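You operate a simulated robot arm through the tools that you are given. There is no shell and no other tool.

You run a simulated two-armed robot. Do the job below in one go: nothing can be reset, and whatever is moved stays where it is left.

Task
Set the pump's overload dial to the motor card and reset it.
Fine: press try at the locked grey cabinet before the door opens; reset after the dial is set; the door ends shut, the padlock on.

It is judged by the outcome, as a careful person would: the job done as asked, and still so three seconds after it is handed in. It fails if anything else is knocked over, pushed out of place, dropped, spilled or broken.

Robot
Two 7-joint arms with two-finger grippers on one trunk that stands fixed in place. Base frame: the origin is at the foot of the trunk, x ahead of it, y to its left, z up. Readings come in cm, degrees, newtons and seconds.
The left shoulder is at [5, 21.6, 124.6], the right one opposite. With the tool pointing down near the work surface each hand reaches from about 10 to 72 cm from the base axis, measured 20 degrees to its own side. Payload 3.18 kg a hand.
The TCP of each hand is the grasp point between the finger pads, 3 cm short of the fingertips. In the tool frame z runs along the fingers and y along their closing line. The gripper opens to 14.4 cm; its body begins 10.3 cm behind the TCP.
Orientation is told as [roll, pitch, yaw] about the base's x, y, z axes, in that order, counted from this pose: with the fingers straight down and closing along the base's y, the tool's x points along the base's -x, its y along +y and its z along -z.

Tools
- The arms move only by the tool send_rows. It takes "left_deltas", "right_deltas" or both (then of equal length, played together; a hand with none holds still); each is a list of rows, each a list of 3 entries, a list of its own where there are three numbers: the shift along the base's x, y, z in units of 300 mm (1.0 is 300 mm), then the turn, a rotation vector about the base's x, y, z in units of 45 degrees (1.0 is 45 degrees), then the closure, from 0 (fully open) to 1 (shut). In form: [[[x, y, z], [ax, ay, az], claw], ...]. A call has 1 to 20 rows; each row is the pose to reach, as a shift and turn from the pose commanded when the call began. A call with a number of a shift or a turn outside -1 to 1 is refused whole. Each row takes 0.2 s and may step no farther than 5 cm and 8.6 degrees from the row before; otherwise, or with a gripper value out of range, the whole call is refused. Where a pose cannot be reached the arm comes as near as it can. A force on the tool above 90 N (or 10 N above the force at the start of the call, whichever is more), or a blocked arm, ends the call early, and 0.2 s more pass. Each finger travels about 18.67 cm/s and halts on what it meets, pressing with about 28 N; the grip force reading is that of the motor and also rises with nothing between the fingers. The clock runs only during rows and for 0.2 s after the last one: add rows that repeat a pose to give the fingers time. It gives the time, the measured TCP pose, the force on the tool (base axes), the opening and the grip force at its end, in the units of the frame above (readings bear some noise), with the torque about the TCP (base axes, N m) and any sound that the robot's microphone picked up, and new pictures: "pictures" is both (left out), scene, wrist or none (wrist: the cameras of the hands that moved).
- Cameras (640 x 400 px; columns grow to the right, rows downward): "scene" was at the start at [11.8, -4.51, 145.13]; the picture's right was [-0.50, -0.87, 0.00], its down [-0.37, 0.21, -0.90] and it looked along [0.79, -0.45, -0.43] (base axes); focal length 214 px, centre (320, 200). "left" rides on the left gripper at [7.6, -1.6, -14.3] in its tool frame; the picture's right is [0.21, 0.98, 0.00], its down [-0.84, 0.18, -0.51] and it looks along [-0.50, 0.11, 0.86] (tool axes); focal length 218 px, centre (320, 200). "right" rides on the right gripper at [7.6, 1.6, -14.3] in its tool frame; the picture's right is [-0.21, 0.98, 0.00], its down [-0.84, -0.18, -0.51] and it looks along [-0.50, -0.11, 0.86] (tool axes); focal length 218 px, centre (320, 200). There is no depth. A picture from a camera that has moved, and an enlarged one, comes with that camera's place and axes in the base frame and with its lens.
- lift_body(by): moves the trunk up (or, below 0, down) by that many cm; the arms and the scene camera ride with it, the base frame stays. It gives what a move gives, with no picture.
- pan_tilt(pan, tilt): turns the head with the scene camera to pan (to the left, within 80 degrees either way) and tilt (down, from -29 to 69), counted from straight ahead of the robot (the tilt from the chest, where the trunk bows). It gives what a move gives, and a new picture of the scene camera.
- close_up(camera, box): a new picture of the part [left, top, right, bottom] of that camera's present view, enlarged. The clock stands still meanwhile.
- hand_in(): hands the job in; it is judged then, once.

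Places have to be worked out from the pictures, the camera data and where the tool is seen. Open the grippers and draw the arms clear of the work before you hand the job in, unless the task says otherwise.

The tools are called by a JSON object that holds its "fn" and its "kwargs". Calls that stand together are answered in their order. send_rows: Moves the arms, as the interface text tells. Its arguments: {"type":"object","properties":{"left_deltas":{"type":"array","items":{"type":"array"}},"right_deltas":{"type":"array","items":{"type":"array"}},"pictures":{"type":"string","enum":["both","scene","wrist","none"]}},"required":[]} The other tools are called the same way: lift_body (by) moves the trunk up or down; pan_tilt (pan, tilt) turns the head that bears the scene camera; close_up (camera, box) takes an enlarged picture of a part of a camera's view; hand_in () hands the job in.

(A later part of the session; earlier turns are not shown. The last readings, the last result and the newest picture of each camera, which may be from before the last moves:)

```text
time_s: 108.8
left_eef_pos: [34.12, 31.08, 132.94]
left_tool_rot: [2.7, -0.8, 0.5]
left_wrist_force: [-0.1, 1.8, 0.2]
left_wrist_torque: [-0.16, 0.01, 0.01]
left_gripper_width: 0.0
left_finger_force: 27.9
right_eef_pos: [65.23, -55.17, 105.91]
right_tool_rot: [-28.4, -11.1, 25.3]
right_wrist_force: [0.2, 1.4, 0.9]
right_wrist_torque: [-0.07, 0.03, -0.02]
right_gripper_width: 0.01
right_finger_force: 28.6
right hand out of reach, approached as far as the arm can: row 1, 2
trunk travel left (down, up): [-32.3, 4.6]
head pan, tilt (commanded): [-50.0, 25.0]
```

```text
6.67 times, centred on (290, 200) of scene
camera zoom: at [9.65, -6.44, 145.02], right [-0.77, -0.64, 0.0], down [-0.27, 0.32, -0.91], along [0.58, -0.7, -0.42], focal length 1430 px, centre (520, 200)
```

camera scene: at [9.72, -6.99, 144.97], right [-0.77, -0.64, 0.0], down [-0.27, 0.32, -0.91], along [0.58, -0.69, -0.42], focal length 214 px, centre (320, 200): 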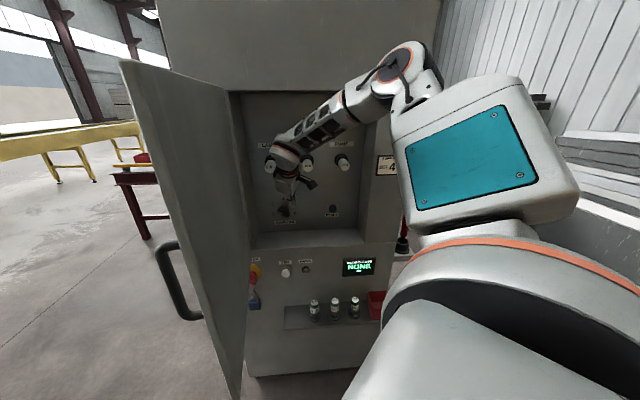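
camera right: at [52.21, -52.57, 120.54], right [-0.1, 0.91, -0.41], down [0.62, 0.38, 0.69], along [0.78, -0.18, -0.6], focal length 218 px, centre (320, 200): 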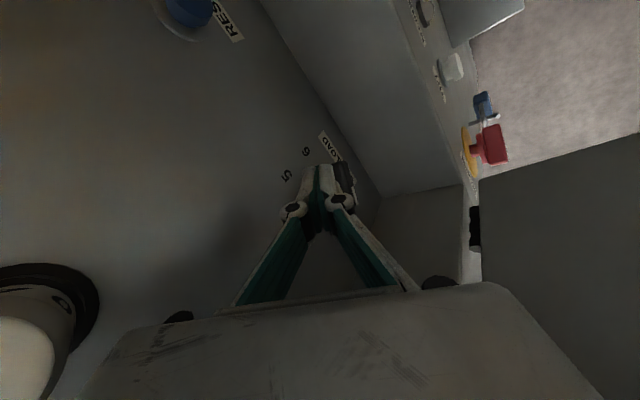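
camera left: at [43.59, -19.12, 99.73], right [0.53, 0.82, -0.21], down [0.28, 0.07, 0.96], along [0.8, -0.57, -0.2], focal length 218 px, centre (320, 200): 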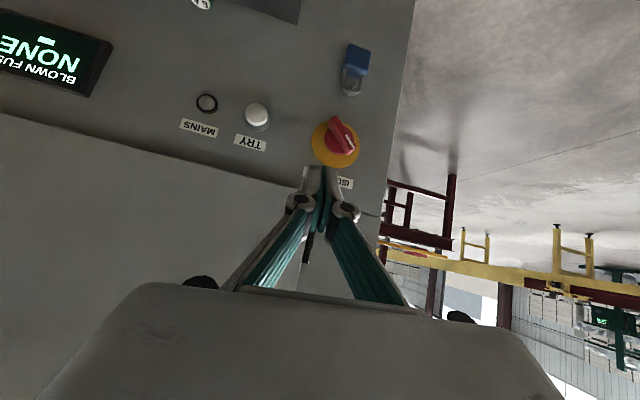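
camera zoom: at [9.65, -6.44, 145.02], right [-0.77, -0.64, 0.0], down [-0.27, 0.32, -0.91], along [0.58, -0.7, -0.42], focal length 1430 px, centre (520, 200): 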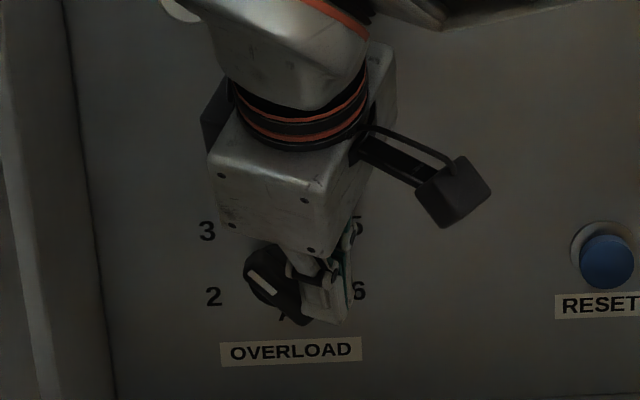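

The dial is turning: the pointer has moved up to roughly −35°, with almost no force. I now push the bar's lower end gently to the left while going a little lower.

{"fn": "send_rows", "kwargs": {"right_deltas": [[[0.009, 0.01, -0.01], [0, 0, 0], 1.0], [[0.018, 0.0194, -0.02], [0, 0, 0], 1.0]], "pictures": "none"}}

{"fn": "close_up", "kwargs": {"camera": "scene", "box": [250, 170, 330, 230]}}

{"fn": "close_up", "kwargs": {"camera": "right", "box": [230, 100, 390, 240]}}

```text
time_s: 109.4
left_eef_pos: [34.17, 30.3, 133.0]
left_tool_rot: [3.0, -0.7, 0.5]
left_wrist_force: [0.5, -0.1, 0.4]
left_wrist_torque: [0.09, 0.01, -0.03]
left_gripper_width: 0.03
left_finger_force: 27.6
right_eef_pos: [65.84, -54.87, 104.91]
right_tool_rot: [-27.9, -11.1, 25.3]
right_wrist_force: [-5.0, 4.6, 2.8]
right_wrist_torque: [0.11, -0.04, 0.05]
right_gripper_width: 0.01
right_finger_force: 28.0
trunk travel left (down, up): [-32.3, 4.6]
head pan, tilt (commanded): [-50.0, 25.0]
```

```text
6.67 times, centred on (290, 200) of scene
camera zoom: at [9.72, -7.12, 144.97], right [-0.77, -0.64, 0.0], down [-0.27, 0.32, -0.91], along [0.58, -0.69, -0.42], focal length 1430 px, centre (520, 200)
```

zoom: 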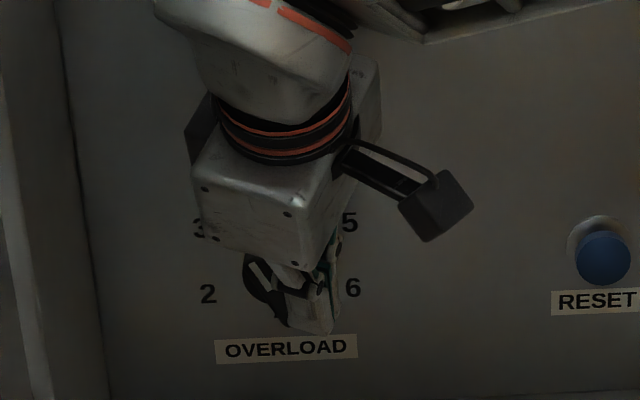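

```text
2.86 times, centred on (310, 170) of right
camera zoom: at [53.47, -51.73, 115.06], right [-0.1, 0.91, -0.41], down [0.62, 0.38, 0.69], along [0.78, -0.18, -0.6], focal length 624 px, centre (349, 286)
```

zoom: 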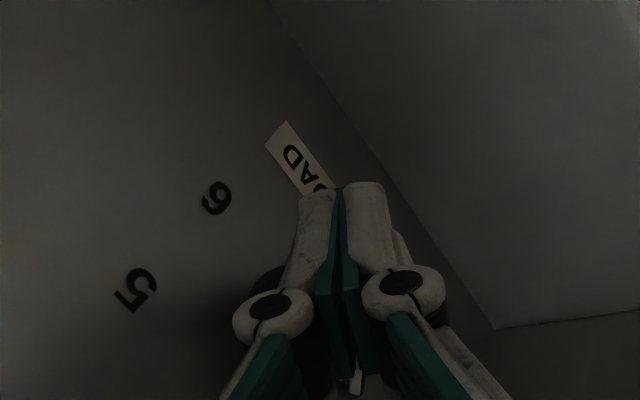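

Still turning; I zoom in tighter to read the pointer.

{"fn": "close_up", "kwargs": {"camera": "scene", "box": [268, 188, 308, 218]}}

```text
13.33 times, centred on (288, 203) of scene
camera zoom: at [9.72, -7.12, 144.97], right [-0.77, -0.64, 0.0], down [-0.27, 0.32, -0.91], along [0.58, -0.69, -0.42], focal length 2860 px, centre (747, 160)
```

zoom: 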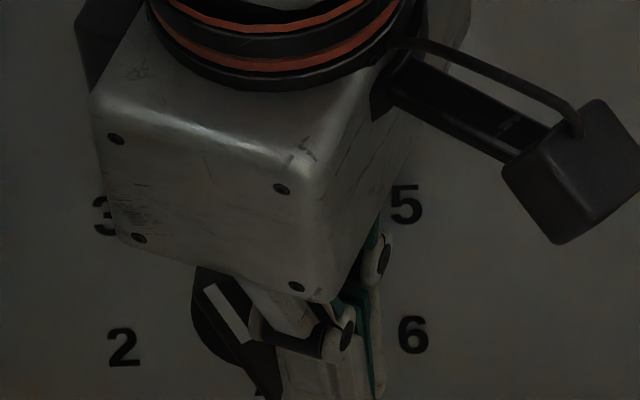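

The pointer is at about −32°. I keep pushing left in small steps, easing back slightly from the panel.

{"fn": "send_rows", "kwargs": {"right_deltas": [[[0.004, 0.016, -0.006], [0, 0, 0], 1.0], [[0.01, 0.033, -0.012], [0, 0, 0], 1.0], [[0.015, 0.048, -0.017], [0, 0, 0], 1.0]], "pictures": "none"}}

{"fn": "close_up", "kwargs": {"camera": "scene", "box": [258, 178, 318, 223]}}

```text
time_s: 110.2
left_eef_pos: [34.21, 30.51, 133.01]
left_tool_rot: [3.0, -0.7, 0.4]
left_wrist_force: [0.1, 0.2, -0.5]
left_wrist_torque: [-0.04, 0.03, 0.01]
left_gripper_width: 0.0
left_finger_force: 28.3
right_eef_pos: [66.35, -53.46, 104.61]
right_tool_rot: [-28.1, -11.2, 25.3]
right_wrist_force: [-0.5, -0.2, -0.6]
right_wrist_torque: [-0.04, -0.01, 0.02]
right_gripper_width: 0.0
right_finger_force: 27.8
trunk travel left (down, up): [-32.3, 4.6]
head pan, tilt (commanded): [-50.0, 25.0]
```

```text
8.89 times, centred on (288, 200) of scene
camera zoom: at [9.78, -6.93, 144.97], right [-0.77, -0.64, 0.0], down [-0.27, 0.32, -0.91], along [0.58, -0.69, -0.42], focal length 1906 px, centre (604, 196)
```

zoom: 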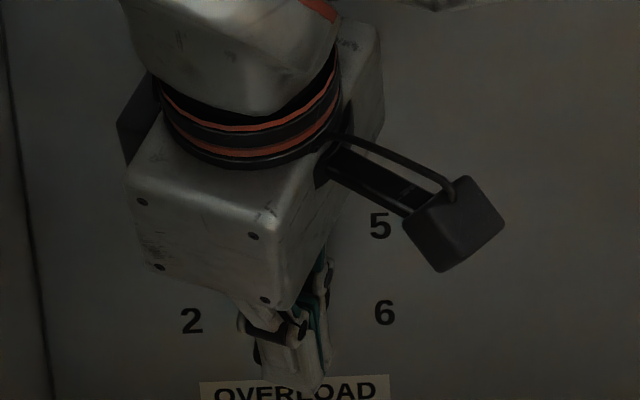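

The knob is hidden behind the hand from the head's view, so I check with the wrist camera.

{"fn": "close_up", "kwargs": {"camera": "right", "box": [220, 140, 380, 260]}}

{"fn": "pan_tilt", "kwargs": {"pan": -44, "tilt": 28}}

{"fn": "close_up", "kwargs": {"camera": "scene", "box": [220, 150, 320, 225]}}

```text
3.33 times, centred on (300, 200) of right
camera zoom: at [54.06, -50.13, 114.68], right [-0.1, 0.91, -0.41], down [0.62, 0.38, 0.69], along [0.78, -0.18, -0.6], focal length 728 px, centre (387, 200)
```

zoom: 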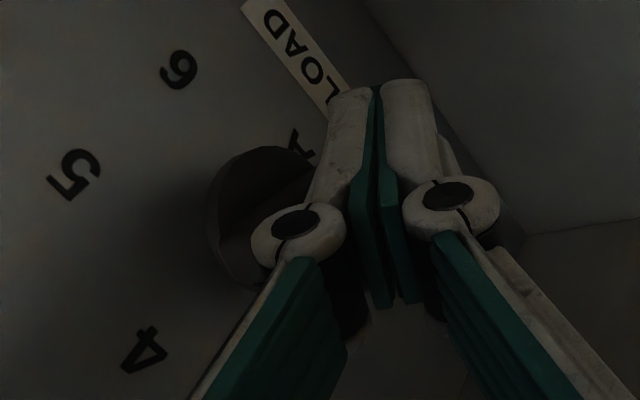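

```text
time_s: 110.9
left_eef_pos: [34.23, 30.37, 132.92]
left_tool_rot: [3.0, -0.8, 0.5]
left_wrist_force: [0.0, 0.1, -1.1]
left_wrist_torque: [0.02, -0.04, -0.01]
left_gripper_width: 0.0
left_finger_force: 27.8
right_eef_pos: [66.35, -53.61, 104.45]
right_tool_rot: [-28.1, -11.1, 25.3]
right_wrist_force: [0.2, 0.2, -0.3]
right_wrist_torque: [-0.01, 0.0, 0.03]
right_gripper_width: 0.0
right_finger_force: 28.1
trunk travel left (down, up): [-32.3, 4.6]
head pan, tilt (commanded): [-44.0, 28.0]
camera scene: at [10.37, -6.3, 144.49], right [-0.69, -0.72, 0.0], down [-0.34, 0.33, -0.88], along [0.64, -0.61, -0.47], focal length 214 px, centre (320, 200)
```

scene: 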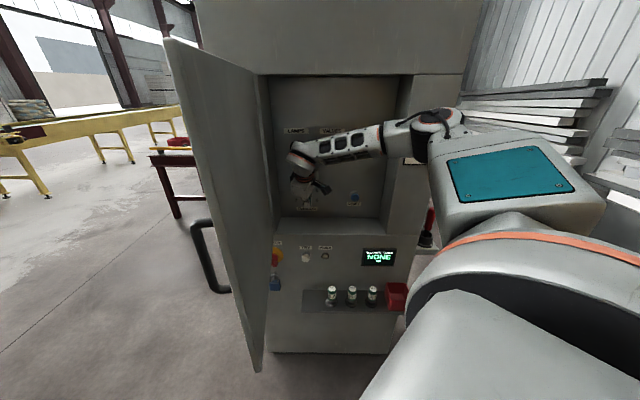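

```text
5.33 times, centred on (270, 188) of scene
camera zoom: at [10.37, -6.3, 144.49], right [-0.69, -0.72, 0.0], down [-0.34, 0.33, -0.88], along [0.64, -0.61, -0.47], focal length 1144 px, centre (587, 267)
```

zoom: 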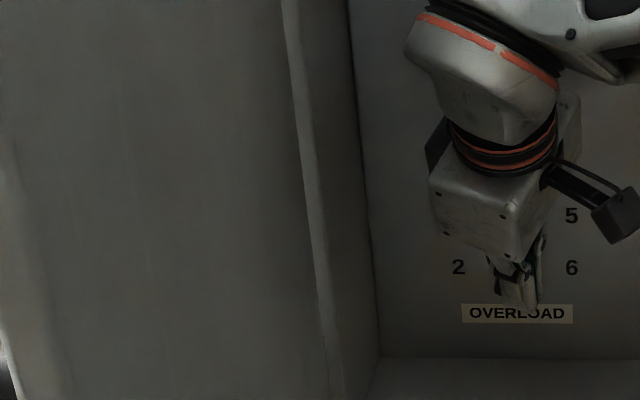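

From the wrist view the bar seems to have gone past vertical. I slide the finger away to the right and out a little so I can see the dial.

{"fn": "send_rows", "kwargs": {"right_deltas": [[[-0.03, -0.035, 0.0], [0, 0, 0], 1.0], [[-0.07, -0.08, 0.01], [0, 0, 0], 1.0], [[-0.11, -0.13, 0.02], [0, 0, 0], 1.0], [[-0.13, -0.15, 0.06], [0, 0, 0], 1.0]], "pictures": "none"}}

{"fn": "close_up", "kwargs": {"camera": "scene", "box": [270, 165, 370, 225]}}

{"fn": "close_up", "kwargs": {"camera": "right", "box": [220, 100, 460, 280]}}

```text
time_s: 111.9
left_eef_pos: [34.15, 30.5, 133.02]
left_tool_rot: [3.0, -0.8, 0.5]
left_wrist_force: [0.6, -0.1, -0.4]
left_wrist_torque: [-0.01, 0.01, 0.04]
left_gripper_width: 0.03
left_finger_force: 27.5
right_eef_pos: [62.31, -58.0, 106.28]
right_tool_rot: [-28.0, -11.1, 25.3]
right_wrist_force: [0.3, 0.8, 0.3]
right_wrist_torque: [0.02, 0.01, 0.05]
right_gripper_width: 0.01
right_finger_force: 27.9
trunk travel left (down, up): [-32.3, 4.6]
head pan, tilt (commanded): [-44.0, 28.0]
```

```text
6.40 times, centred on (320, 195) of scene
camera zoom: at [10.36, -6.22, 144.5], right [-0.69, -0.72, 0.0], down [-0.34, 0.33, -0.88], along [0.64, -0.61, -0.47], focal length 1373 px, centre (320, 232)
```

zoom: 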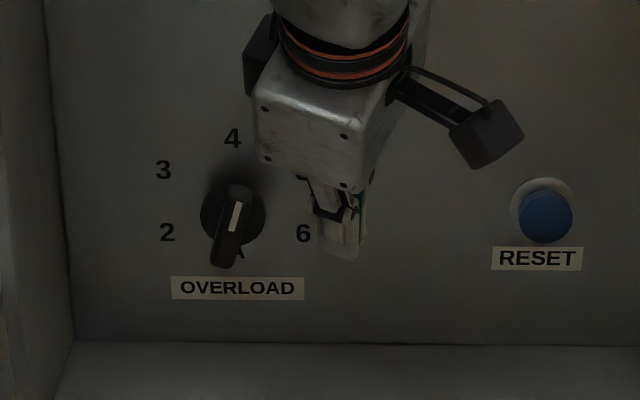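

```text
2.22 times, centred on (340, 190) of right
camera zoom: at [50.01, -54.76, 116.41], right [-0.1, 0.91, -0.41], down [0.62, 0.38, 0.68], along [0.78, -0.18, -0.6], focal length 485 px, centre (276, 222)
```

zoom: 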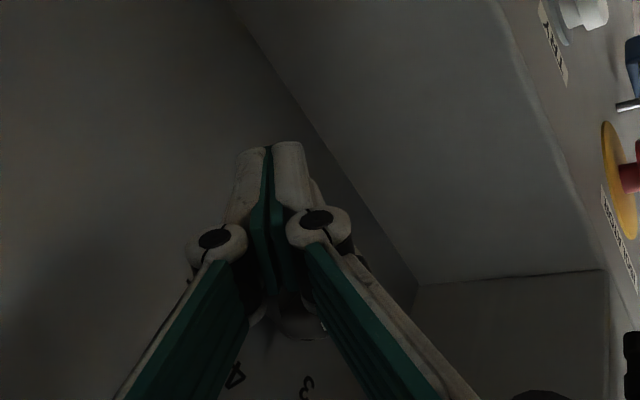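

The pointer now stands about 12° past 4. I'll nudge it back by touching the upper end of the bar from the right. First I raise the tip to the height of the bar's upper half and bring it near.

{"fn": "send_rows", "kwargs": {"right_deltas": [[[0.0, 0.0, 0.04], [0, 0, 0], 1.0], [[0.02, 0.02, 0.077], [0, 0, 0], 1.0], [[0.06, 0.05, 0.077], [0, 0, 0], 1.0], [[0.1, 0.087, 0.077], [0, 0, 0], 1.0]], "pictures": "none"}}

{"fn": "close_up", "kwargs": {"camera": "scene", "box": [275, 170, 355, 220]}}

```text
time_s: 112.9
left_eef_pos: [34.22, 30.53, 133.05]
left_tool_rot: [2.9, -0.7, 0.6]
left_wrist_force: [0.1, 0.3, -0.4]
left_wrist_torque: [-0.01, 0.01, 0.01]
left_gripper_width: 0.03
left_finger_force: 28.1
right_eef_pos: [65.51, -55.29, 108.69]
right_tool_rot: [-28.0, -11.2, 25.2]
right_wrist_force: [-0.7, -0.2, -0.5]
right_wrist_torque: [-0.02, -0.01, 0.04]
right_gripper_width: 0.0
right_finger_force: 28.5
trunk travel left (down, up): [-32.3, 4.6]
head pan, tilt (commanded): [-44.0, 28.0]
```

```text
8.00 times, centred on (315, 195) of scene
camera zoom: at [10.43, -6.2, 144.49], right [-0.69, -0.72, 0.0], down [-0.34, 0.33, -0.88], along [0.64, -0.61, -0.47], focal length 1716 px, centre (360, 240)
```

zoom: 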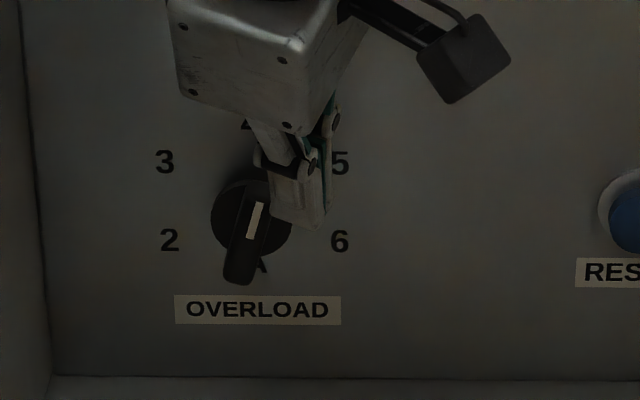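

The tip is just right of the bar's upper end. I nudge it left 0.6 cm and check.

{"fn": "send_rows", "kwargs": {"right_deltas": [[[0.007, 0.007, 0], [0, 0, 0], 1.0], [[0.0137, 0.0146, 0], [0, 0, 0], 1.0]], "pictures": "none"}}

{"fn": "close_up", "kwargs": {"camera": "scene", "box": [275, 170, 355, 220]}}

```text
time_s: 113.5
left_eef_pos: [34.24, 30.39, 132.97]
left_tool_rot: [3.0, -0.7, 0.5]
left_wrist_force: [-0.9, 0.7, 0.2]
left_wrist_torque: [0.03, 0.02, -0.01]
left_gripper_width: 0.0
left_finger_force: 28.1
right_eef_pos: [65.82, -54.94, 108.6]
right_tool_rot: [-28.1, -11.1, 25.2]
right_wrist_force: [0.1, 0.9, 0.3]
right_wrist_torque: [0.01, -0.03, -0.01]
right_gripper_width: 0.0
right_finger_force: 28.2
trunk travel left (down, up): [-32.3, 4.6]
head pan, tilt (commanded): [-44.0, 28.0]
```

```text
8.00 times, centred on (315, 195) of scene
camera zoom: at [10.37, -6.3, 144.49], right [-0.69, -0.72, 0.0], down [-0.34, 0.33, -0.88], along [0.64, -0.61, -0.47], focal length 1716 px, centre (360, 240)
```

zoom: 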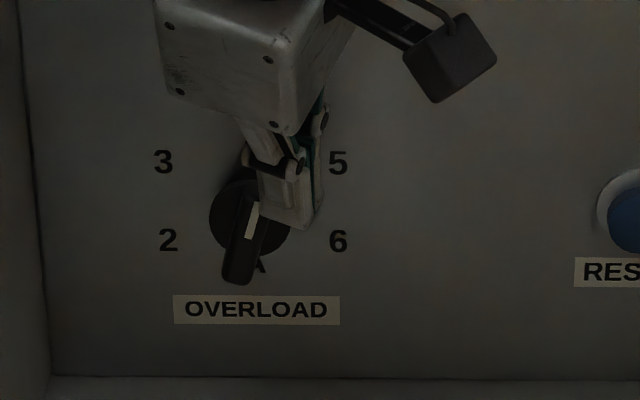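

No contact yet. Another 0.9 cm to the left.

{"fn": "send_rows", "kwargs": {"right_deltas": [[[0.007, 0.007, 0], [0, 0, 0], 1.0], [[0.014, 0.0146, 0], [0, 0, 0], 1.0], [[0.0205, 0.0218, 0], [0, 0, 0], 1.0]], "pictures": "none"}}

{"fn": "close_up", "kwargs": {"camera": "scene", "box": [275, 170, 355, 220]}}

```text
time_s: 114.3
left_eef_pos: [34.16, 30.55, 133.09]
left_tool_rot: [3.0, -0.7, 0.5]
left_wrist_force: [0.9, 0.4, -0.9]
left_wrist_torque: [-0.01, -0.01, -0.03]
left_gripper_width: 0.01
left_finger_force: 27.9
right_eef_pos: [66.44, -54.43, 108.6]
right_tool_rot: [-28.1, -11.1, 25.2]
right_wrist_force: [-0.2, -0.4, -0.6]
right_wrist_torque: [0.02, 0.0, 0.03]
right_gripper_width: 0.0
right_finger_force: 27.8
trunk travel left (down, up): [-32.3, 4.6]
head pan, tilt (commanded): [-44.0, 28.0]
```

```text
8.00 times, centred on (315, 195) of scene
camera zoom: at [10.39, -6.27, 144.49], right [-0.69, -0.72, 0.0], down [-0.34, 0.33, -0.88], along [0.64, -0.61, -0.47], focal length 1716 px, centre (360, 240)
```

zoom: 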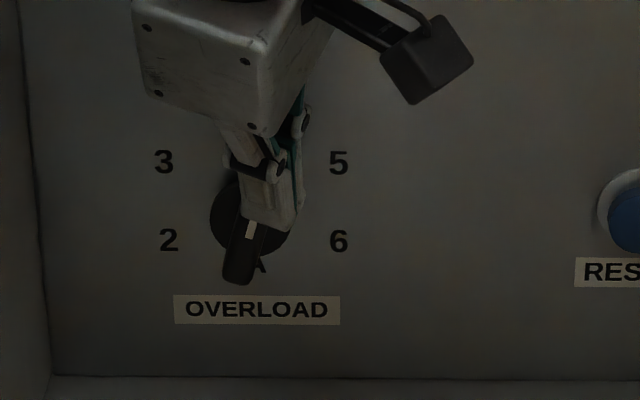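

The tip is right at the bar's upper end. I go a further 0.35 cm left and slightly deeper.

{"fn": "send_rows", "kwargs": {"right_deltas": [[[0.01, -0.009, 0], [0, 0, 0], 1.0], [[0.014, -0.005, 0], [0, 0, 0], 1.0], [[0.018, -0.0005, 0], [0, 0, 0], 1.0]], "pictures": "none"}}

{"fn": "close_up", "kwargs": {"camera": "scene", "box": [275, 170, 355, 220]}}

{"fn": "close_up", "kwargs": {"camera": "right", "box": [240, 120, 400, 240]}}

```text
time_s: 115.1
left_eef_pos: [34.14, 30.56, 133.11]
left_tool_rot: [3.0, -0.8, 0.5]
left_wrist_force: [1.3, 0.2, 0.0]
left_wrist_torque: [-0.02, -0.03, 0.0]
left_gripper_width: 0.0
left_finger_force: 28.5
right_eef_pos: [66.98, -54.23, 108.78]
right_tool_rot: [-28.3, -11.2, 25.3]
right_wrist_force: [-1.2, 0.4, 5.6]
right_wrist_torque: [0.0, -0.07, 0.05]
right_gripper_width: 0.02
right_finger_force: 27.7
trunk travel left (down, up): [-32.3, 4.6]
head pan, tilt (commanded): [-44.0, 28.0]
```

```text
8.00 times, centred on (315, 195) of scene
camera zoom: at [10.31, -6.2, 144.5], right [-0.69, -0.72, 0.0], down [-0.34, 0.33, -0.88], along [0.64, -0.61, -0.47], focal length 1716 px, centre (360, 240)
```

zoom: 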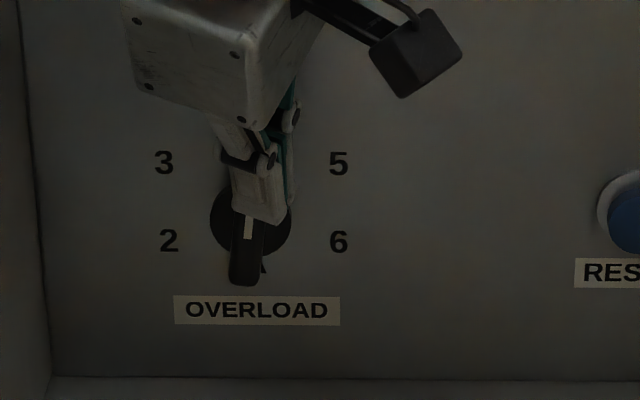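

```text
3.33 times, centred on (320, 180) of right
camera zoom: at [54.64, -50.98, 118.85], right [-0.1, 0.91, -0.41], down [0.62, 0.38, 0.69], along [0.78, -0.18, -0.6], focal length 728 px, centre (320, 267)
```

zoom: 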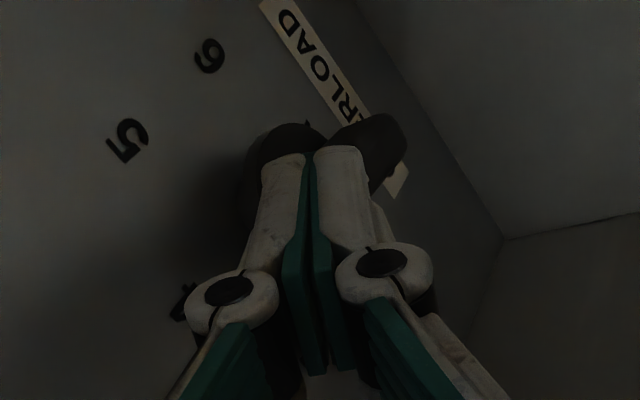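

The bar has swung back to about +5°. One more small nudge left (0.25 cm), then I'll pull away to read it.

{"fn": "send_rows", "kwargs": {"right_deltas": [[[0.003, 0.003, 0.003], [0, 0, 0], 1.0], [[0.0057, 0.006, 0.005], [0, 0, 0], 1.0]], "pictures": "none"}}

{"fn": "close_up", "kwargs": {"camera": "scene", "box": [275, 170, 355, 220]}}

```text
time_s: 115.7
left_eef_pos: [34.21, 30.43, 133.01]
left_tool_rot: [2.9, -0.9, 0.5]
left_wrist_force: [0.0, -0.6, -0.1]
left_wrist_torque: [0.02, -0.02, 0.01]
left_gripper_width: 0.0
left_finger_force: 27.7
right_eef_pos: [67.14, -54.2, 108.66]
right_tool_rot: [-28.1, -11.1, 25.3]
right_wrist_force: [-1.5, -0.1, 2.4]
right_wrist_torque: [-0.03, -0.03, 0.04]
right_gripper_width: 0.0
right_finger_force: 28.1
trunk travel left (down, up): [-32.3, 4.6]
head pan, tilt (commanded): [-44.0, 28.0]
```

```text
8.00 times, centred on (315, 195) of scene
camera zoom: at [10.34, -6.25, 144.49], right [-0.69, -0.72, 0.0], down [-0.34, 0.33, -0.88], along [0.64, -0.61, -0.47], focal length 1716 px, centre (360, 240)
```

zoom: 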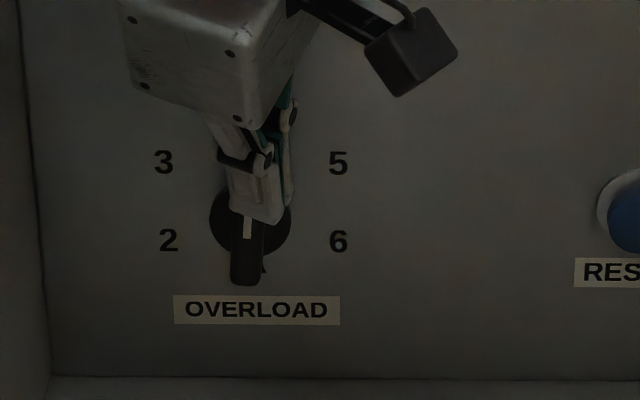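

The bar is now nearly upright (about +3°). I slide the tip off to the right and up, and then look at the dial unobstructed.

{"fn": "send_rows", "kwargs": {"right_deltas": [[[-0.015, -0.016, 0.0], [0, 0, 0], 1.0], [[-0.04, -0.042, 0.02], [0, 0, 0], 1.0], [[-0.07, -0.075, 0.06], [0, 0, 0], 1.0], [[-0.11, -0.115, 0.1], [0, 0, 0], 1.0]], "pictures": "none"}}

{"fn": "close_up", "kwargs": {"camera": "scene", "box": [275, 165, 345, 220]}}

```text
time_s: 116.7
left_eef_pos: [34.08, 30.73, 133.07]
left_tool_rot: [2.9, -0.8, 0.4]
left_wrist_force: [-1.1, 0.3, 0.2]
left_wrist_torque: [-0.01, -0.03, -0.04]
left_gripper_width: 0.01
left_finger_force: 28.0
right_eef_pos: [63.7, -57.46, 111.95]
right_tool_rot: [-27.9, -11.0, 25.3]
right_wrist_force: [-6.6, 11.9, -3.3]
right_wrist_torque: [-1.28, -0.94, -0.61]
right_gripper_width: 0.0
right_finger_force: 28.0
trunk travel left (down, up): [-32.3, 4.6]
head pan, tilt (commanded): [-44.0, 28.0]
```

```text
7.27 times, centred on (310, 192) of scene
camera zoom: at [10.24, -6.04, 144.51], right [-0.69, -0.72, 0.0], down [-0.34, 0.32, -0.88], along [0.64, -0.61, -0.47], focal length 1560 px, centre (393, 254)
```

zoom: 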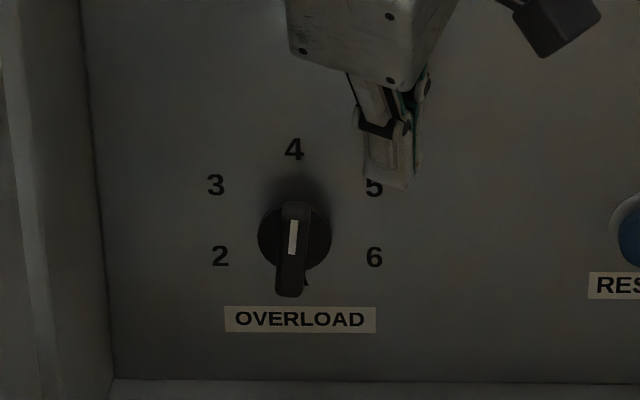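

The dial now reads 4 (within about 3°). The hand feels 14 N, though: it's brushing the 10 A carrier above, so I withdraw straight outward at once.

{"fn": "send_rows", "kwargs": {"right_deltas": [[[-0.05, 0.055, -0.01], [0, 0, 0], 1.0], [[-0.12, 0.12, -0.02], [0, 0, 0], 1.0], [[-0.2, 0.19, -0.02], [0.05, 0.05, 0], 1.0], [[-0.27, 0.25, 0.0], [0.15, 0.16, 0], 1.0]], "pictures": "both"}}

{"fn": "close_up", "kwargs": {"camera": "scene", "box": [260, 90, 420, 230]}}

```text
time_s: 117.7
left_eef_pos: [34.07, 30.49, 132.99]
left_tool_rot: [2.9, -0.8, 0.5]
left_wrist_force: [-0.4, -0.3, -0.3]
left_wrist_torque: [-0.01, 0.02, 0.0]
left_gripper_width: 0.01
left_finger_force: 28.0
right_eef_pos: [55.74, -50.15, 111.55]
right_tool_rot: [-18.8, -7.2, 23.7]
right_wrist_force: [-0.3, -0.4, 0.1]
right_wrist_torque: [-0.01, 0.02, 0.03]
right_gripper_width: 0.0
right_finger_force: 28.0
trunk travel left (down, up): [-32.3, 4.6]
head pan, tilt (commanded): [-44.0, 28.0]
camera scene: at [10.39, -6.31, 144.49], right [-0.69, -0.72, 0.0], down [-0.34, 0.33, -0.88], along [0.64, -0.61, -0.47], focal length 214 px, centre (320, 200)
camera right: at [44.78, -48.24, 123.49], right [-0.15, 0.95, -0.29], down [0.71, 0.3, 0.64], along [0.69, -0.11, -0.71], focal length 218 px, centre (320, 200)
```

scene: 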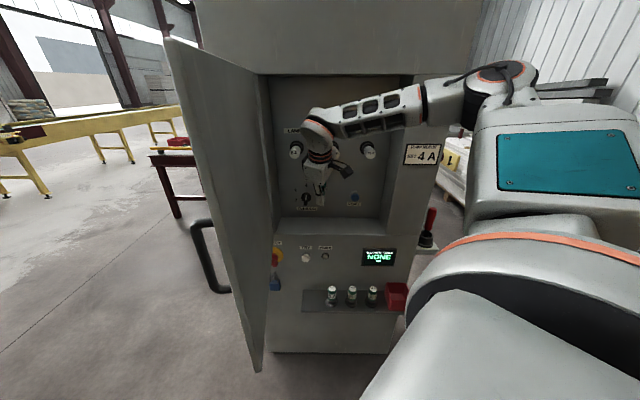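
right: 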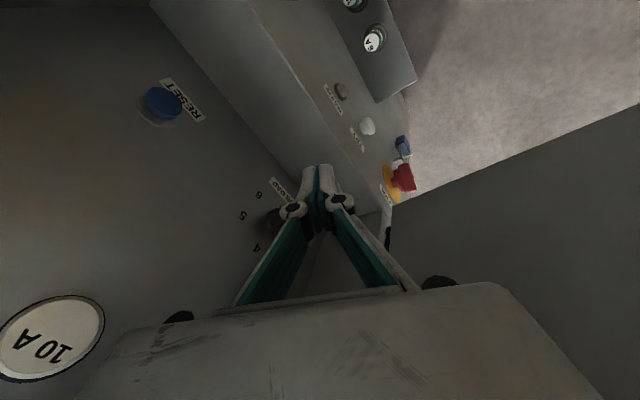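

```text
2.86 times, centred on (340, 160) of scene
camera zoom: at [10.39, -6.31, 144.49], right [-0.69, -0.72, 0.0], down [-0.34, 0.33, -0.88], along [0.64, -0.61, -0.47], focal length 613 px, centre (263, 314)
```

zoom: 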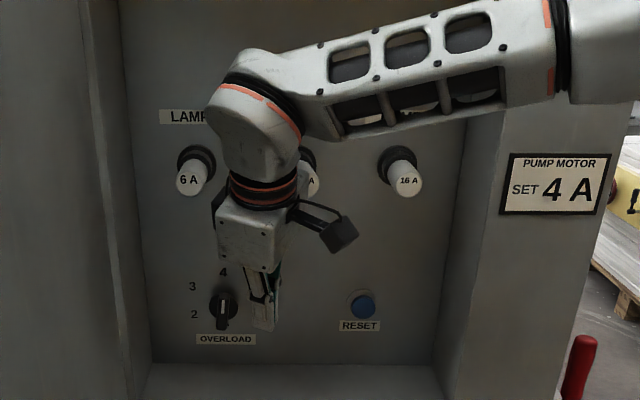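

The hand is free and outside. I check the dial closely.

{"fn": "close_up", "kwargs": {"camera": "scene", "box": [285, 175, 345, 215]}}

{"fn": "close_up", "kwargs": {"camera": "right", "box": [220, 150, 320, 270]}}

```text
10.00 times, centred on (315, 195) of scene
camera zoom: at [10.39, -6.31, 144.49], right [-0.69, -0.72, 0.0], down [-0.34, 0.33, -0.88], along [0.64, -0.61, -0.47], focal length 2145 px, centre (370, 250)
```

zoom: 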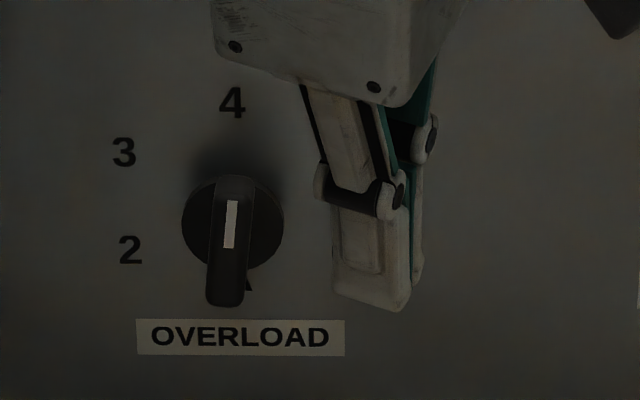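

```text
3.33 times, centred on (270, 210) of right
camera zoom: at [44.78, -48.24, 123.49], right [-0.15, 0.95, -0.29], down [0.71, 0.3, 0.64], along [0.69, -0.11, -0.71], focal length 728 px, centre (487, 167)
```

zoom: 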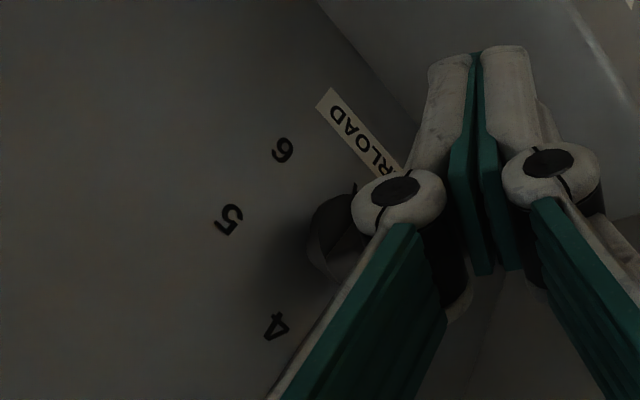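

The pointer stands on 4, about 4° off at most, so the setting is done. For RESET (about (56, -70, 104)) I use the method that worked on TRY: tool straight down, gripper open, front finger square to the panel. I back out and line up in front of RESET first.

{"fn": "send_rows", "kwargs": {"right_deltas": [[[-0.1, 0.0, 0.0], [0.05, 0.077, 0.1], 1.0], [[-0.22, -0.03, 0.0], [0.1, 0.154, 0.2], 1.0], [[-0.34, -0.08, 0.01], [0.145, 0.231, 0.31], 1.0], [[-0.44, -0.14, 0.01], [0.19, 0.308, 0.41], 1.0], [[-0.523, -0.193, 0.013], [0.24, 0.385, 0.51], 1.0]], "pictures": "both"}}

{"fn": "close_up", "kwargs": {"camera": "scene", "box": [260, 100, 420, 230]}}

```text
time_s: 118.9
left_eef_pos: [34.11, 30.46, 133.06]
left_tool_rot: [3.0, -0.8, 0.5]
left_wrist_force: [-0.5, -1.5, 0.5]
left_wrist_torque: [-0.02, 0.0, 0.02]
left_gripper_width: 0.02
left_finger_force: 28.0
right_eef_pos: [40.03, -56.0, 111.99]
right_tool_rot: [-0.3, 0.7, 45.9]
right_wrist_force: [-0.1, 0.7, 0.2]
right_wrist_torque: [0.01, -0.02, 0.0]
right_gripper_width: 0.0
right_finger_force: 27.8
trunk travel left (down, up): [-32.3, 4.6]
head pan, tilt (commanded): [-44.0, 28.0]
camera scene: at [10.33, -6.26, 144.5], right [-0.69, -0.72, 0.0], down [-0.34, 0.33, -0.88], along [0.64, -0.61, -0.47], focal length 214 px, centre (320, 200)
camera right: at [33.6, -60.1, 126.36], right [-0.56, 0.83, -0.01], down [0.72, 0.49, 0.5], along [0.42, 0.27, -0.87], focal length 218 px, centre (320, 200)
```

scene: 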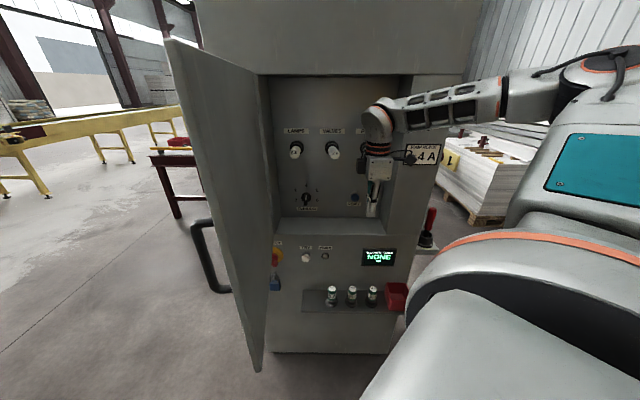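
right: 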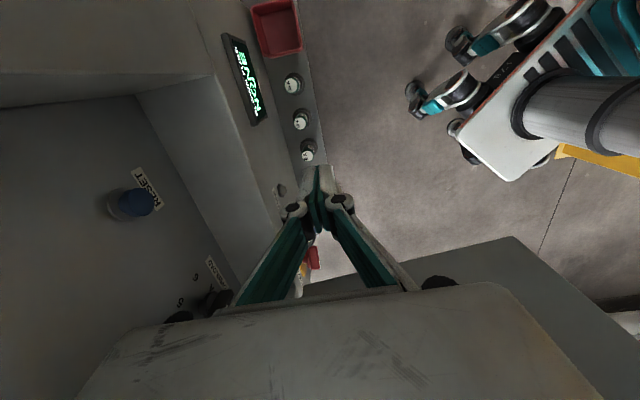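

```text
3.08 times, centred on (340, 165) of scene
camera zoom: at [10.33, -6.26, 144.5], right [-0.69, -0.72, 0.0], down [-0.34, 0.33, -0.88], along [0.64, -0.61, -0.47], focal length 660 px, centre (258, 308)
```

zoom: 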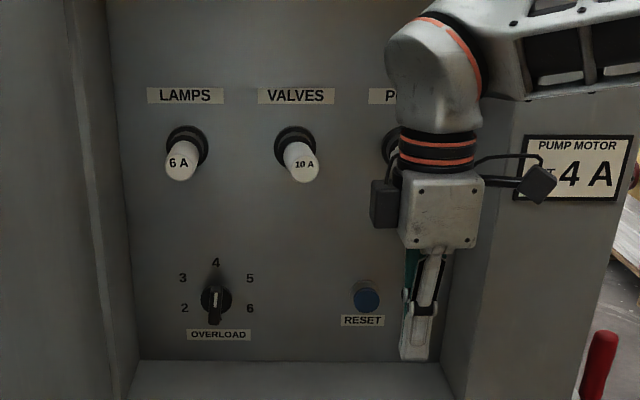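

The view confirms the dial on 4 and the fuse carriers untouched. RESET triangulates to (56.8, -71.2, 104.5). I open the gripper and tilt about 18° toward the panel so the upper hand stays clear of the 16 A carrier, stopping about 6 cm short of the button.

{"fn": "send_rows", "kwargs": {"right_deltas": [[[0.03, -0.02, -0.04], [-0.06, -0.065, 0.005], 0.7], [[0.06, -0.05, -0.09], [-0.13, -0.135, 0.01], 0.4], [[0.1, -0.08, -0.15], [-0.2, -0.21, 0.015], 0.2], [[0.143, -0.117, -0.22], [-0.274, -0.291, 0.018], 0.0], [[0.143, -0.117, -0.22], [-0.274, -0.291, 0.018], 0.0]], "pictures": "both"}}

{"fn": "close_up", "kwargs": {"camera": "scene", "box": [290, 120, 430, 230]}}

```text
time_s: 120.1
left_eef_pos: [34.22, 30.52, 132.99]
left_tool_rot: [3.0, -0.7, 0.5]
left_wrist_force: [-0.6, -0.2, -0.3]
left_wrist_torque: [0.02, -0.03, 0.0]
left_gripper_width: 0.0
left_finger_force: 28.7
right_eef_pos: [44.44, -59.48, 105.77]
right_tool_rot: [-18.1, 0.6, 46.4]
right_wrist_force: [-0.6, 0.6, 0.3]
right_wrist_torque: [-0.01, -0.03, 0.04]
right_gripper_width: 14.42
right_finger_force: 0.0
trunk travel left (down, up): [-32.3, 4.6]
head pan, tilt (commanded): [-44.0, 28.0]
camera scene: at [10.36, -6.22, 144.5], right [-0.69, -0.72, 0.0], down [-0.34, 0.33, -0.88], along [0.64, -0.61, -0.47], focal length 214 px, centre (320, 200)
camera right: at [34.89, -60.66, 118.73], right [-0.53, 0.79, -0.31], down [0.59, 0.61, 0.53], along [0.6, 0.1, -0.79], focal length 218 px, centre (320, 200)
```

scene: 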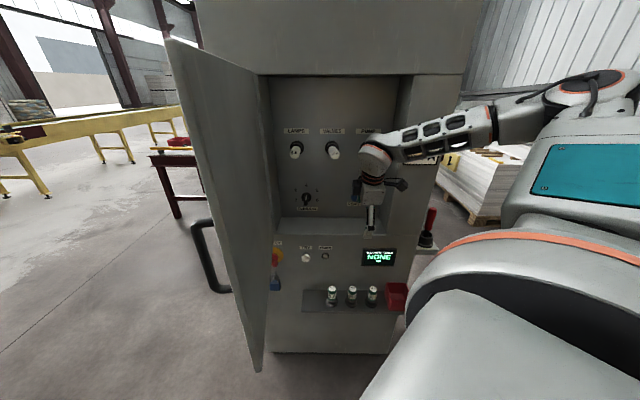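
right: 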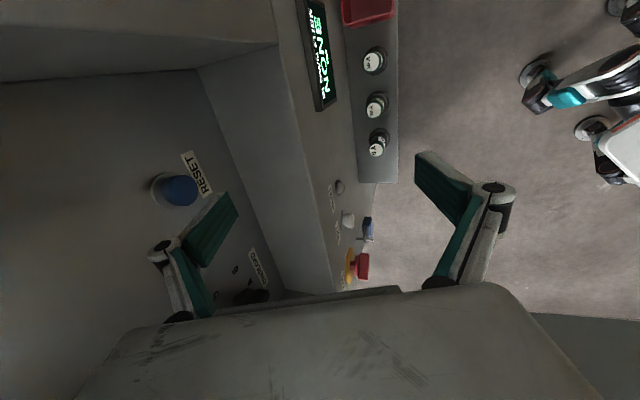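

```text
3.64 times, centred on (360, 175) of scene
camera zoom: at [10.36, -6.22, 144.5], right [-0.69, -0.72, 0.0], down [-0.34, 0.33, -0.88], along [0.64, -0.61, -0.47], focal length 780 px, centre (174, 291)
```

zoom: 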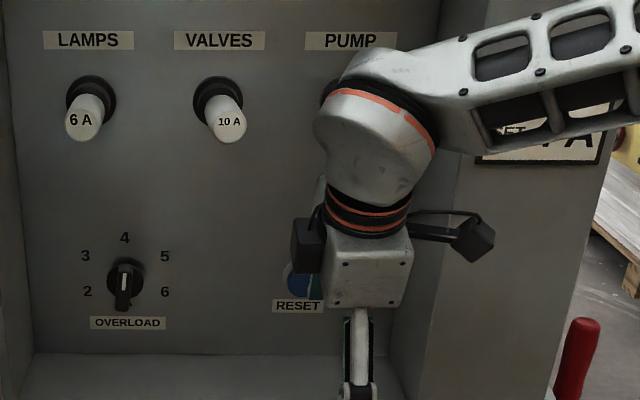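

Everything is lined up: TCP at (44.4, -59.5, 105.8), the finger level with RESET in the sideways sense. I lower 2 cm and advance 5.5 cm along the normal.

{"fn": "send_rows", "kwargs": {"right_deltas": [[[0.03, -0.03, -0.03], [0, 0, 0], 0.0], [[0.07, -0.066, -0.067], [0, 0, 0], 0.0], [[0.105, -0.099, -0.067], [0, 0, 0], 0.0], [[0.1335, -0.1258, -0.067], [0, 0, 0], 0.0]], "pictures": "wrist"}}

{"fn": "close_up", "kwargs": {"camera": "right", "box": [100, 120, 280, 300]}}

{"fn": "close_up", "kwargs": {"camera": "scene", "box": [290, 120, 430, 230]}}

```text
time_s: 121.1
left_eef_pos: [34.1, 30.48, 133.03]
left_tool_rot: [3.0, -0.7, 0.5]
left_wrist_force: [0.2, 1.2, 0.0]
left_wrist_torque: [0.04, 0.0, 0.01]
left_gripper_width: 0.0
left_finger_force: 27.8
right_eef_pos: [48.27, -63.26, 103.47]
right_tool_rot: [-18.2, 0.6, 46.5]
right_wrist_force: [0.3, 0.3, 0.1]
right_wrist_torque: [0.01, -0.02, -0.02]
right_gripper_width: 14.4
right_finger_force: 0.0
trunk travel left (down, up): [-32.3, 4.6]
head pan, tilt (commanded): [-44.0, 28.0]
camera right: at [38.81, -64.53, 116.63], right [-0.53, 0.79, -0.31], down [0.59, 0.61, 0.53], along [0.6, 0.1, -0.79], focal length 218 px, centre (320, 200)
```

right: 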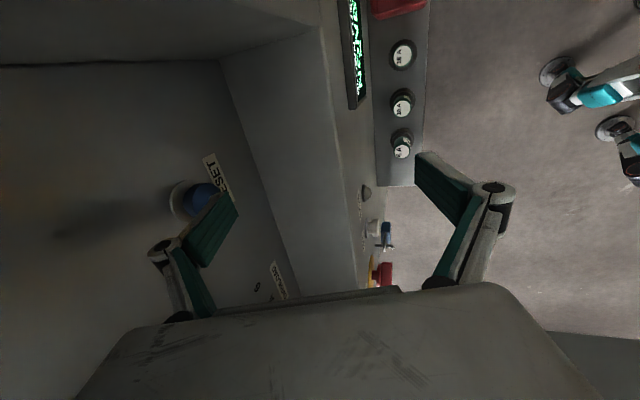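

```text
2.22 times, centred on (190, 210) of right
camera zoom: at [38.81, -64.53, 116.63], right [-0.53, 0.79, -0.31], down [0.59, 0.61, 0.53], along [0.6, 0.1, -0.79], focal length 485 px, centre (609, 178)
```

zoom: 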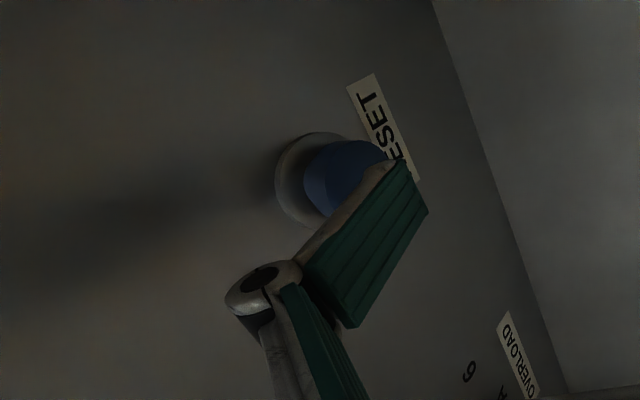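

```text
3.64 times, centred on (360, 175) of scene
camera zoom: at [10.41, -6.29, 144.49], right [-0.69, -0.72, 0.0], down [-0.34, 0.33, -0.88], along [0.64, -0.61, -0.47], focal length 780 px, centre (174, 291)
```

zoom: 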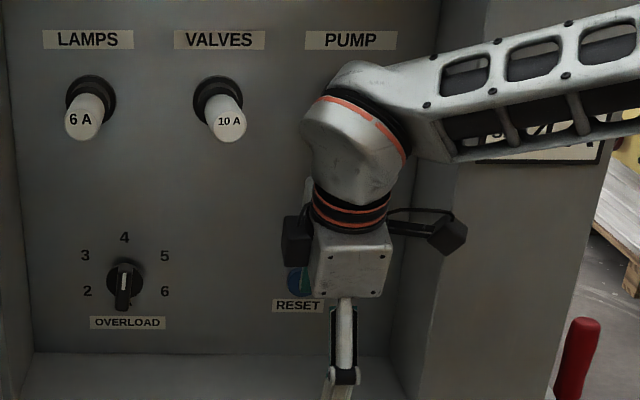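

The finger's outer face is nearly on the blue cap. I press in slowly along the normal.

{"fn": "send_rows", "kwargs": {"right_deltas": [[[0.0061, -0.0057, 0], [0, 0, 0], 0.0], [[0.0121, -0.0114, 0], [0, 0, 0], 0.0], [[0.0182, -0.0172, 0], [0, 0, 0], 0.0], [[0.0243, -0.0229, 0], [0, 0, 0], 0.0], [[0.0303, -0.0286, 0], [0, 0, 0], 0.0]], "pictures": "none"}}

{"fn": "close_up", "kwargs": {"camera": "right", "box": [100, 120, 280, 300]}}

```text
time_s: 122.3
left_eef_pos: [34.1, 30.52, 132.98]
left_tool_rot: [3.0, -0.7, 0.4]
left_wrist_force: [-0.2, 0.1, 0.8]
left_wrist_torque: [0.0, -0.01, 0.0]
left_gripper_width: 0.0
left_finger_force: 27.9
right_eef_pos: [49.29, -64.03, 103.44]
right_tool_rot: [-18.2, 0.5, 46.4]
right_wrist_force: [-0.6, 0.1, 0.1]
right_wrist_torque: [-0.01, -0.02, 0.04]
right_gripper_width: 14.4
right_finger_force: 0.0
trunk travel left (down, up): [-32.3, 4.6]
head pan, tilt (commanded): [-44.0, 28.0]
```

```text
2.22 times, centred on (190, 210) of right
camera zoom: at [39.75, -65.37, 116.69], right [-0.53, 0.79, -0.31], down [0.59, 0.61, 0.53], along [0.6, 0.1, -0.79], focal length 485 px, centre (609, 178)
```

zoom: 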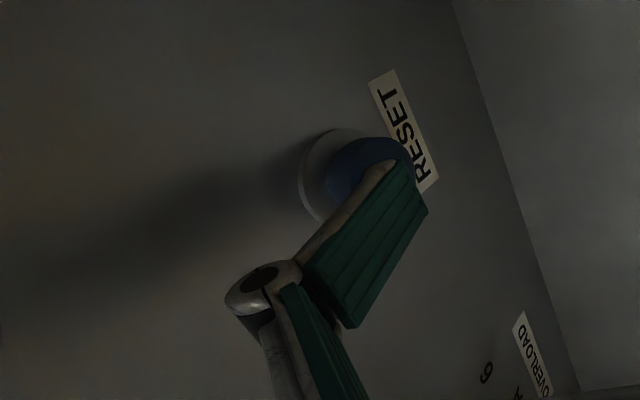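

No force yet; I press on another 1.2 cm in small steps.

{"fn": "send_rows", "kwargs": {"right_deltas": [[[0.0049, -0.0046, 0], [0, 0, 0], 0.0], [[0.0097, -0.0091, 0], [0, 0, 0], 0.0], [[0.0146, -0.0137, 0], [0, 0, 0], 0.0], [[0.0194, -0.0183, 0], [0, 0, 0], 0.0], [[0.0243, -0.0229, 0], [0, 0, 0], 0.0], [[0.0291, -0.0274, 0], [0, 0, 0], 0.0]], "pictures": "none"}}

{"fn": "close_up", "kwargs": {"camera": "right", "box": [100, 120, 280, 300]}}

```text
time_s: 123.7
left_eef_pos: [34.24, 30.45, 133.04]
left_tool_rot: [3.0, -0.6, 0.5]
left_wrist_force: [-0.4, -0.8, -0.5]
left_wrist_torque: [-0.01, -0.01, 0.01]
left_gripper_width: 0.0
left_finger_force: 27.7
right_eef_pos: [50.11, -64.84, 103.75]
right_tool_rot: [-18.2, 0.6, 46.5]
right_wrist_force: [0.3, 0.3, -0.1]
right_wrist_torque: [0.0, 0.0, -0.01]
right_gripper_width: 14.4
right_finger_force: 0.0
trunk travel left (down, up): [-32.3, 4.6]
head pan, tilt (commanded): [-44.0, 28.0]
```

```text
2.22 times, centred on (190, 210) of right
camera zoom: at [40.63, -66.13, 116.7], right [-0.53, 0.79, -0.31], down [0.59, 0.61, 0.53], along [0.6, 0.1, -0.79], focal length 485 px, centre (609, 178)
```

zoom: 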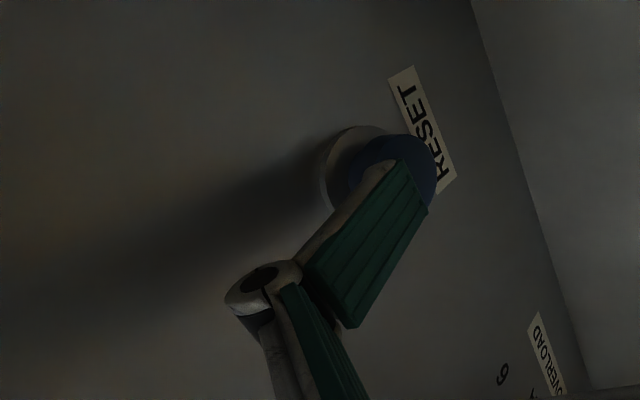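

Still no contact force, with the cap right ahead of the finger. Another 1.2 cm.

{"fn": "send_rows", "kwargs": {"right_deltas": [[[0.0049, -0.0046, 0], [0, 0, 0], 0.0], [[0.0097, -0.0091, 0], [0, 0, 0], 0.0], [[0.0146, -0.0137, 0], [0, 0, 0], 0.0], [[0.0194, -0.0183, 0], [0, 0, 0], 0.0], [[0.0243, -0.0229, 0], [0, 0, 0], 0.0], [[0.0291, -0.0274, 0], [0, 0, 0], 0.0]], "pictures": "none"}}

{"fn": "close_up", "kwargs": {"camera": "right", "box": [100, 120, 280, 300]}}

{"fn": "close_up", "kwargs": {"camera": "scene", "box": [290, 120, 430, 230]}}

```text
time_s: 125.1
left_eef_pos: [34.23, 30.5, 132.98]
left_tool_rot: [2.9, -0.9, 0.5]
left_wrist_force: [0.3, -0.2, -0.7]
left_wrist_torque: [0.0, 0.02, -0.01]
left_gripper_width: 0.01
left_finger_force: 28.2
right_eef_pos: [51.0, -65.73, 103.53]
right_tool_rot: [-18.1, 0.6, 46.5]
right_wrist_force: [-1.6, 1.9, 0.8]
right_wrist_torque: [-0.05, -0.05, 0.0]
right_gripper_width: 14.56
right_finger_force: 0.0
trunk travel left (down, up): [-32.3, 4.6]
head pan, tilt (commanded): [-44.0, 28.0]
heard: click
```

```text
2.22 times, centred on (190, 210) of right
camera zoom: at [41.44, -66.94, 116.67], right [-0.53, 0.79, -0.31], down [0.59, 0.61, 0.53], along [0.6, 0.1, -0.79], focal length 485 px, centre (609, 178)
```

zoom: 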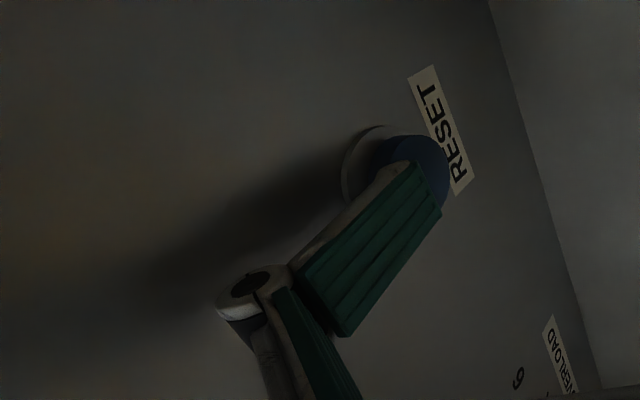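

```text
3.64 times, centred on (360, 175) of scene
camera zoom: at [10.37, -6.26, 144.49], right [-0.69, -0.72, 0.0], down [-0.34, 0.33, -0.88], along [0.64, -0.61, -0.47], focal length 780 px, centre (174, 291)
```

zoom: 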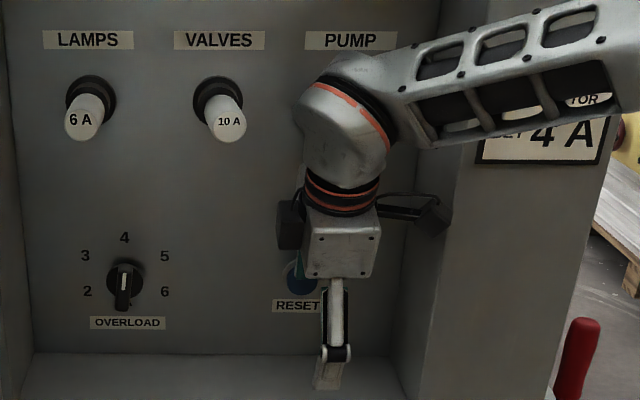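

A click again: RESET is pressed, after the dial was set, and the dial still stands on 4. I back the finger straight off, level the hand, and withdraw to the right side outside the door's swing.

{"fn": "send_rows", "kwargs": {"right_deltas": [[[-0.06, 0.057, 0.0], [0, 0, 0], 0.0], [[-0.14, 0.132, 0.0], [0, 0, 0], 0.0], [[-0.24, 0.226, 0.02], [0, 0, 0], 0.2], [[-0.34, 0.28, 0.1], [0.07, 0.07, -0.05], 0.4], [[-0.45, 0.27, 0.2], [0.14, 0.145, -0.15], 0.6], [[-0.56, 0.23, 0.31], [0.2, 0.22, -0.28], 0.8], [[-0.66, 0.17, 0.43], [0.27, 0.29, -0.42], 1.0], [[-0.75, 0.11, 0.55], [0.27, 0.29, -0.58], 1.0], [[-0.82, 0.06, 0.66], [0.27, 0.29, -0.74], 1.0]], "pictures": "scene"}}

{"fn": "close_up", "kwargs": {"camera": "scene", "box": [260, 110, 420, 230]}}

```text
refused: row 7 steps farther than a row can; nothing moved
```

```text
3.33 times, centred on (340, 170) of scene
camera zoom: at [10.37, -6.26, 144.49], right [-0.69, -0.72, 0.0], down [-0.34, 0.33, -0.88], along [0.64, -0.61, -0.47], focal length 715 px, centre (253, 300)
```

zoom: 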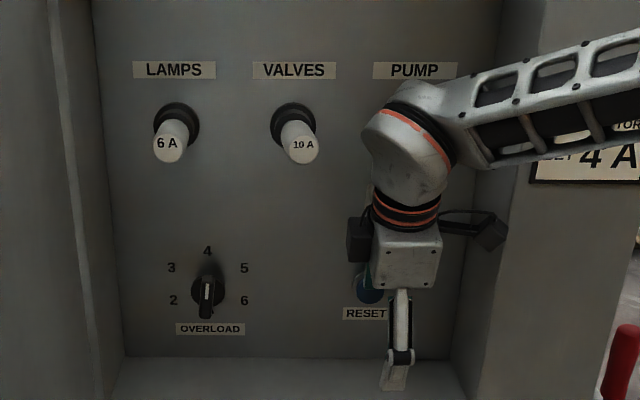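

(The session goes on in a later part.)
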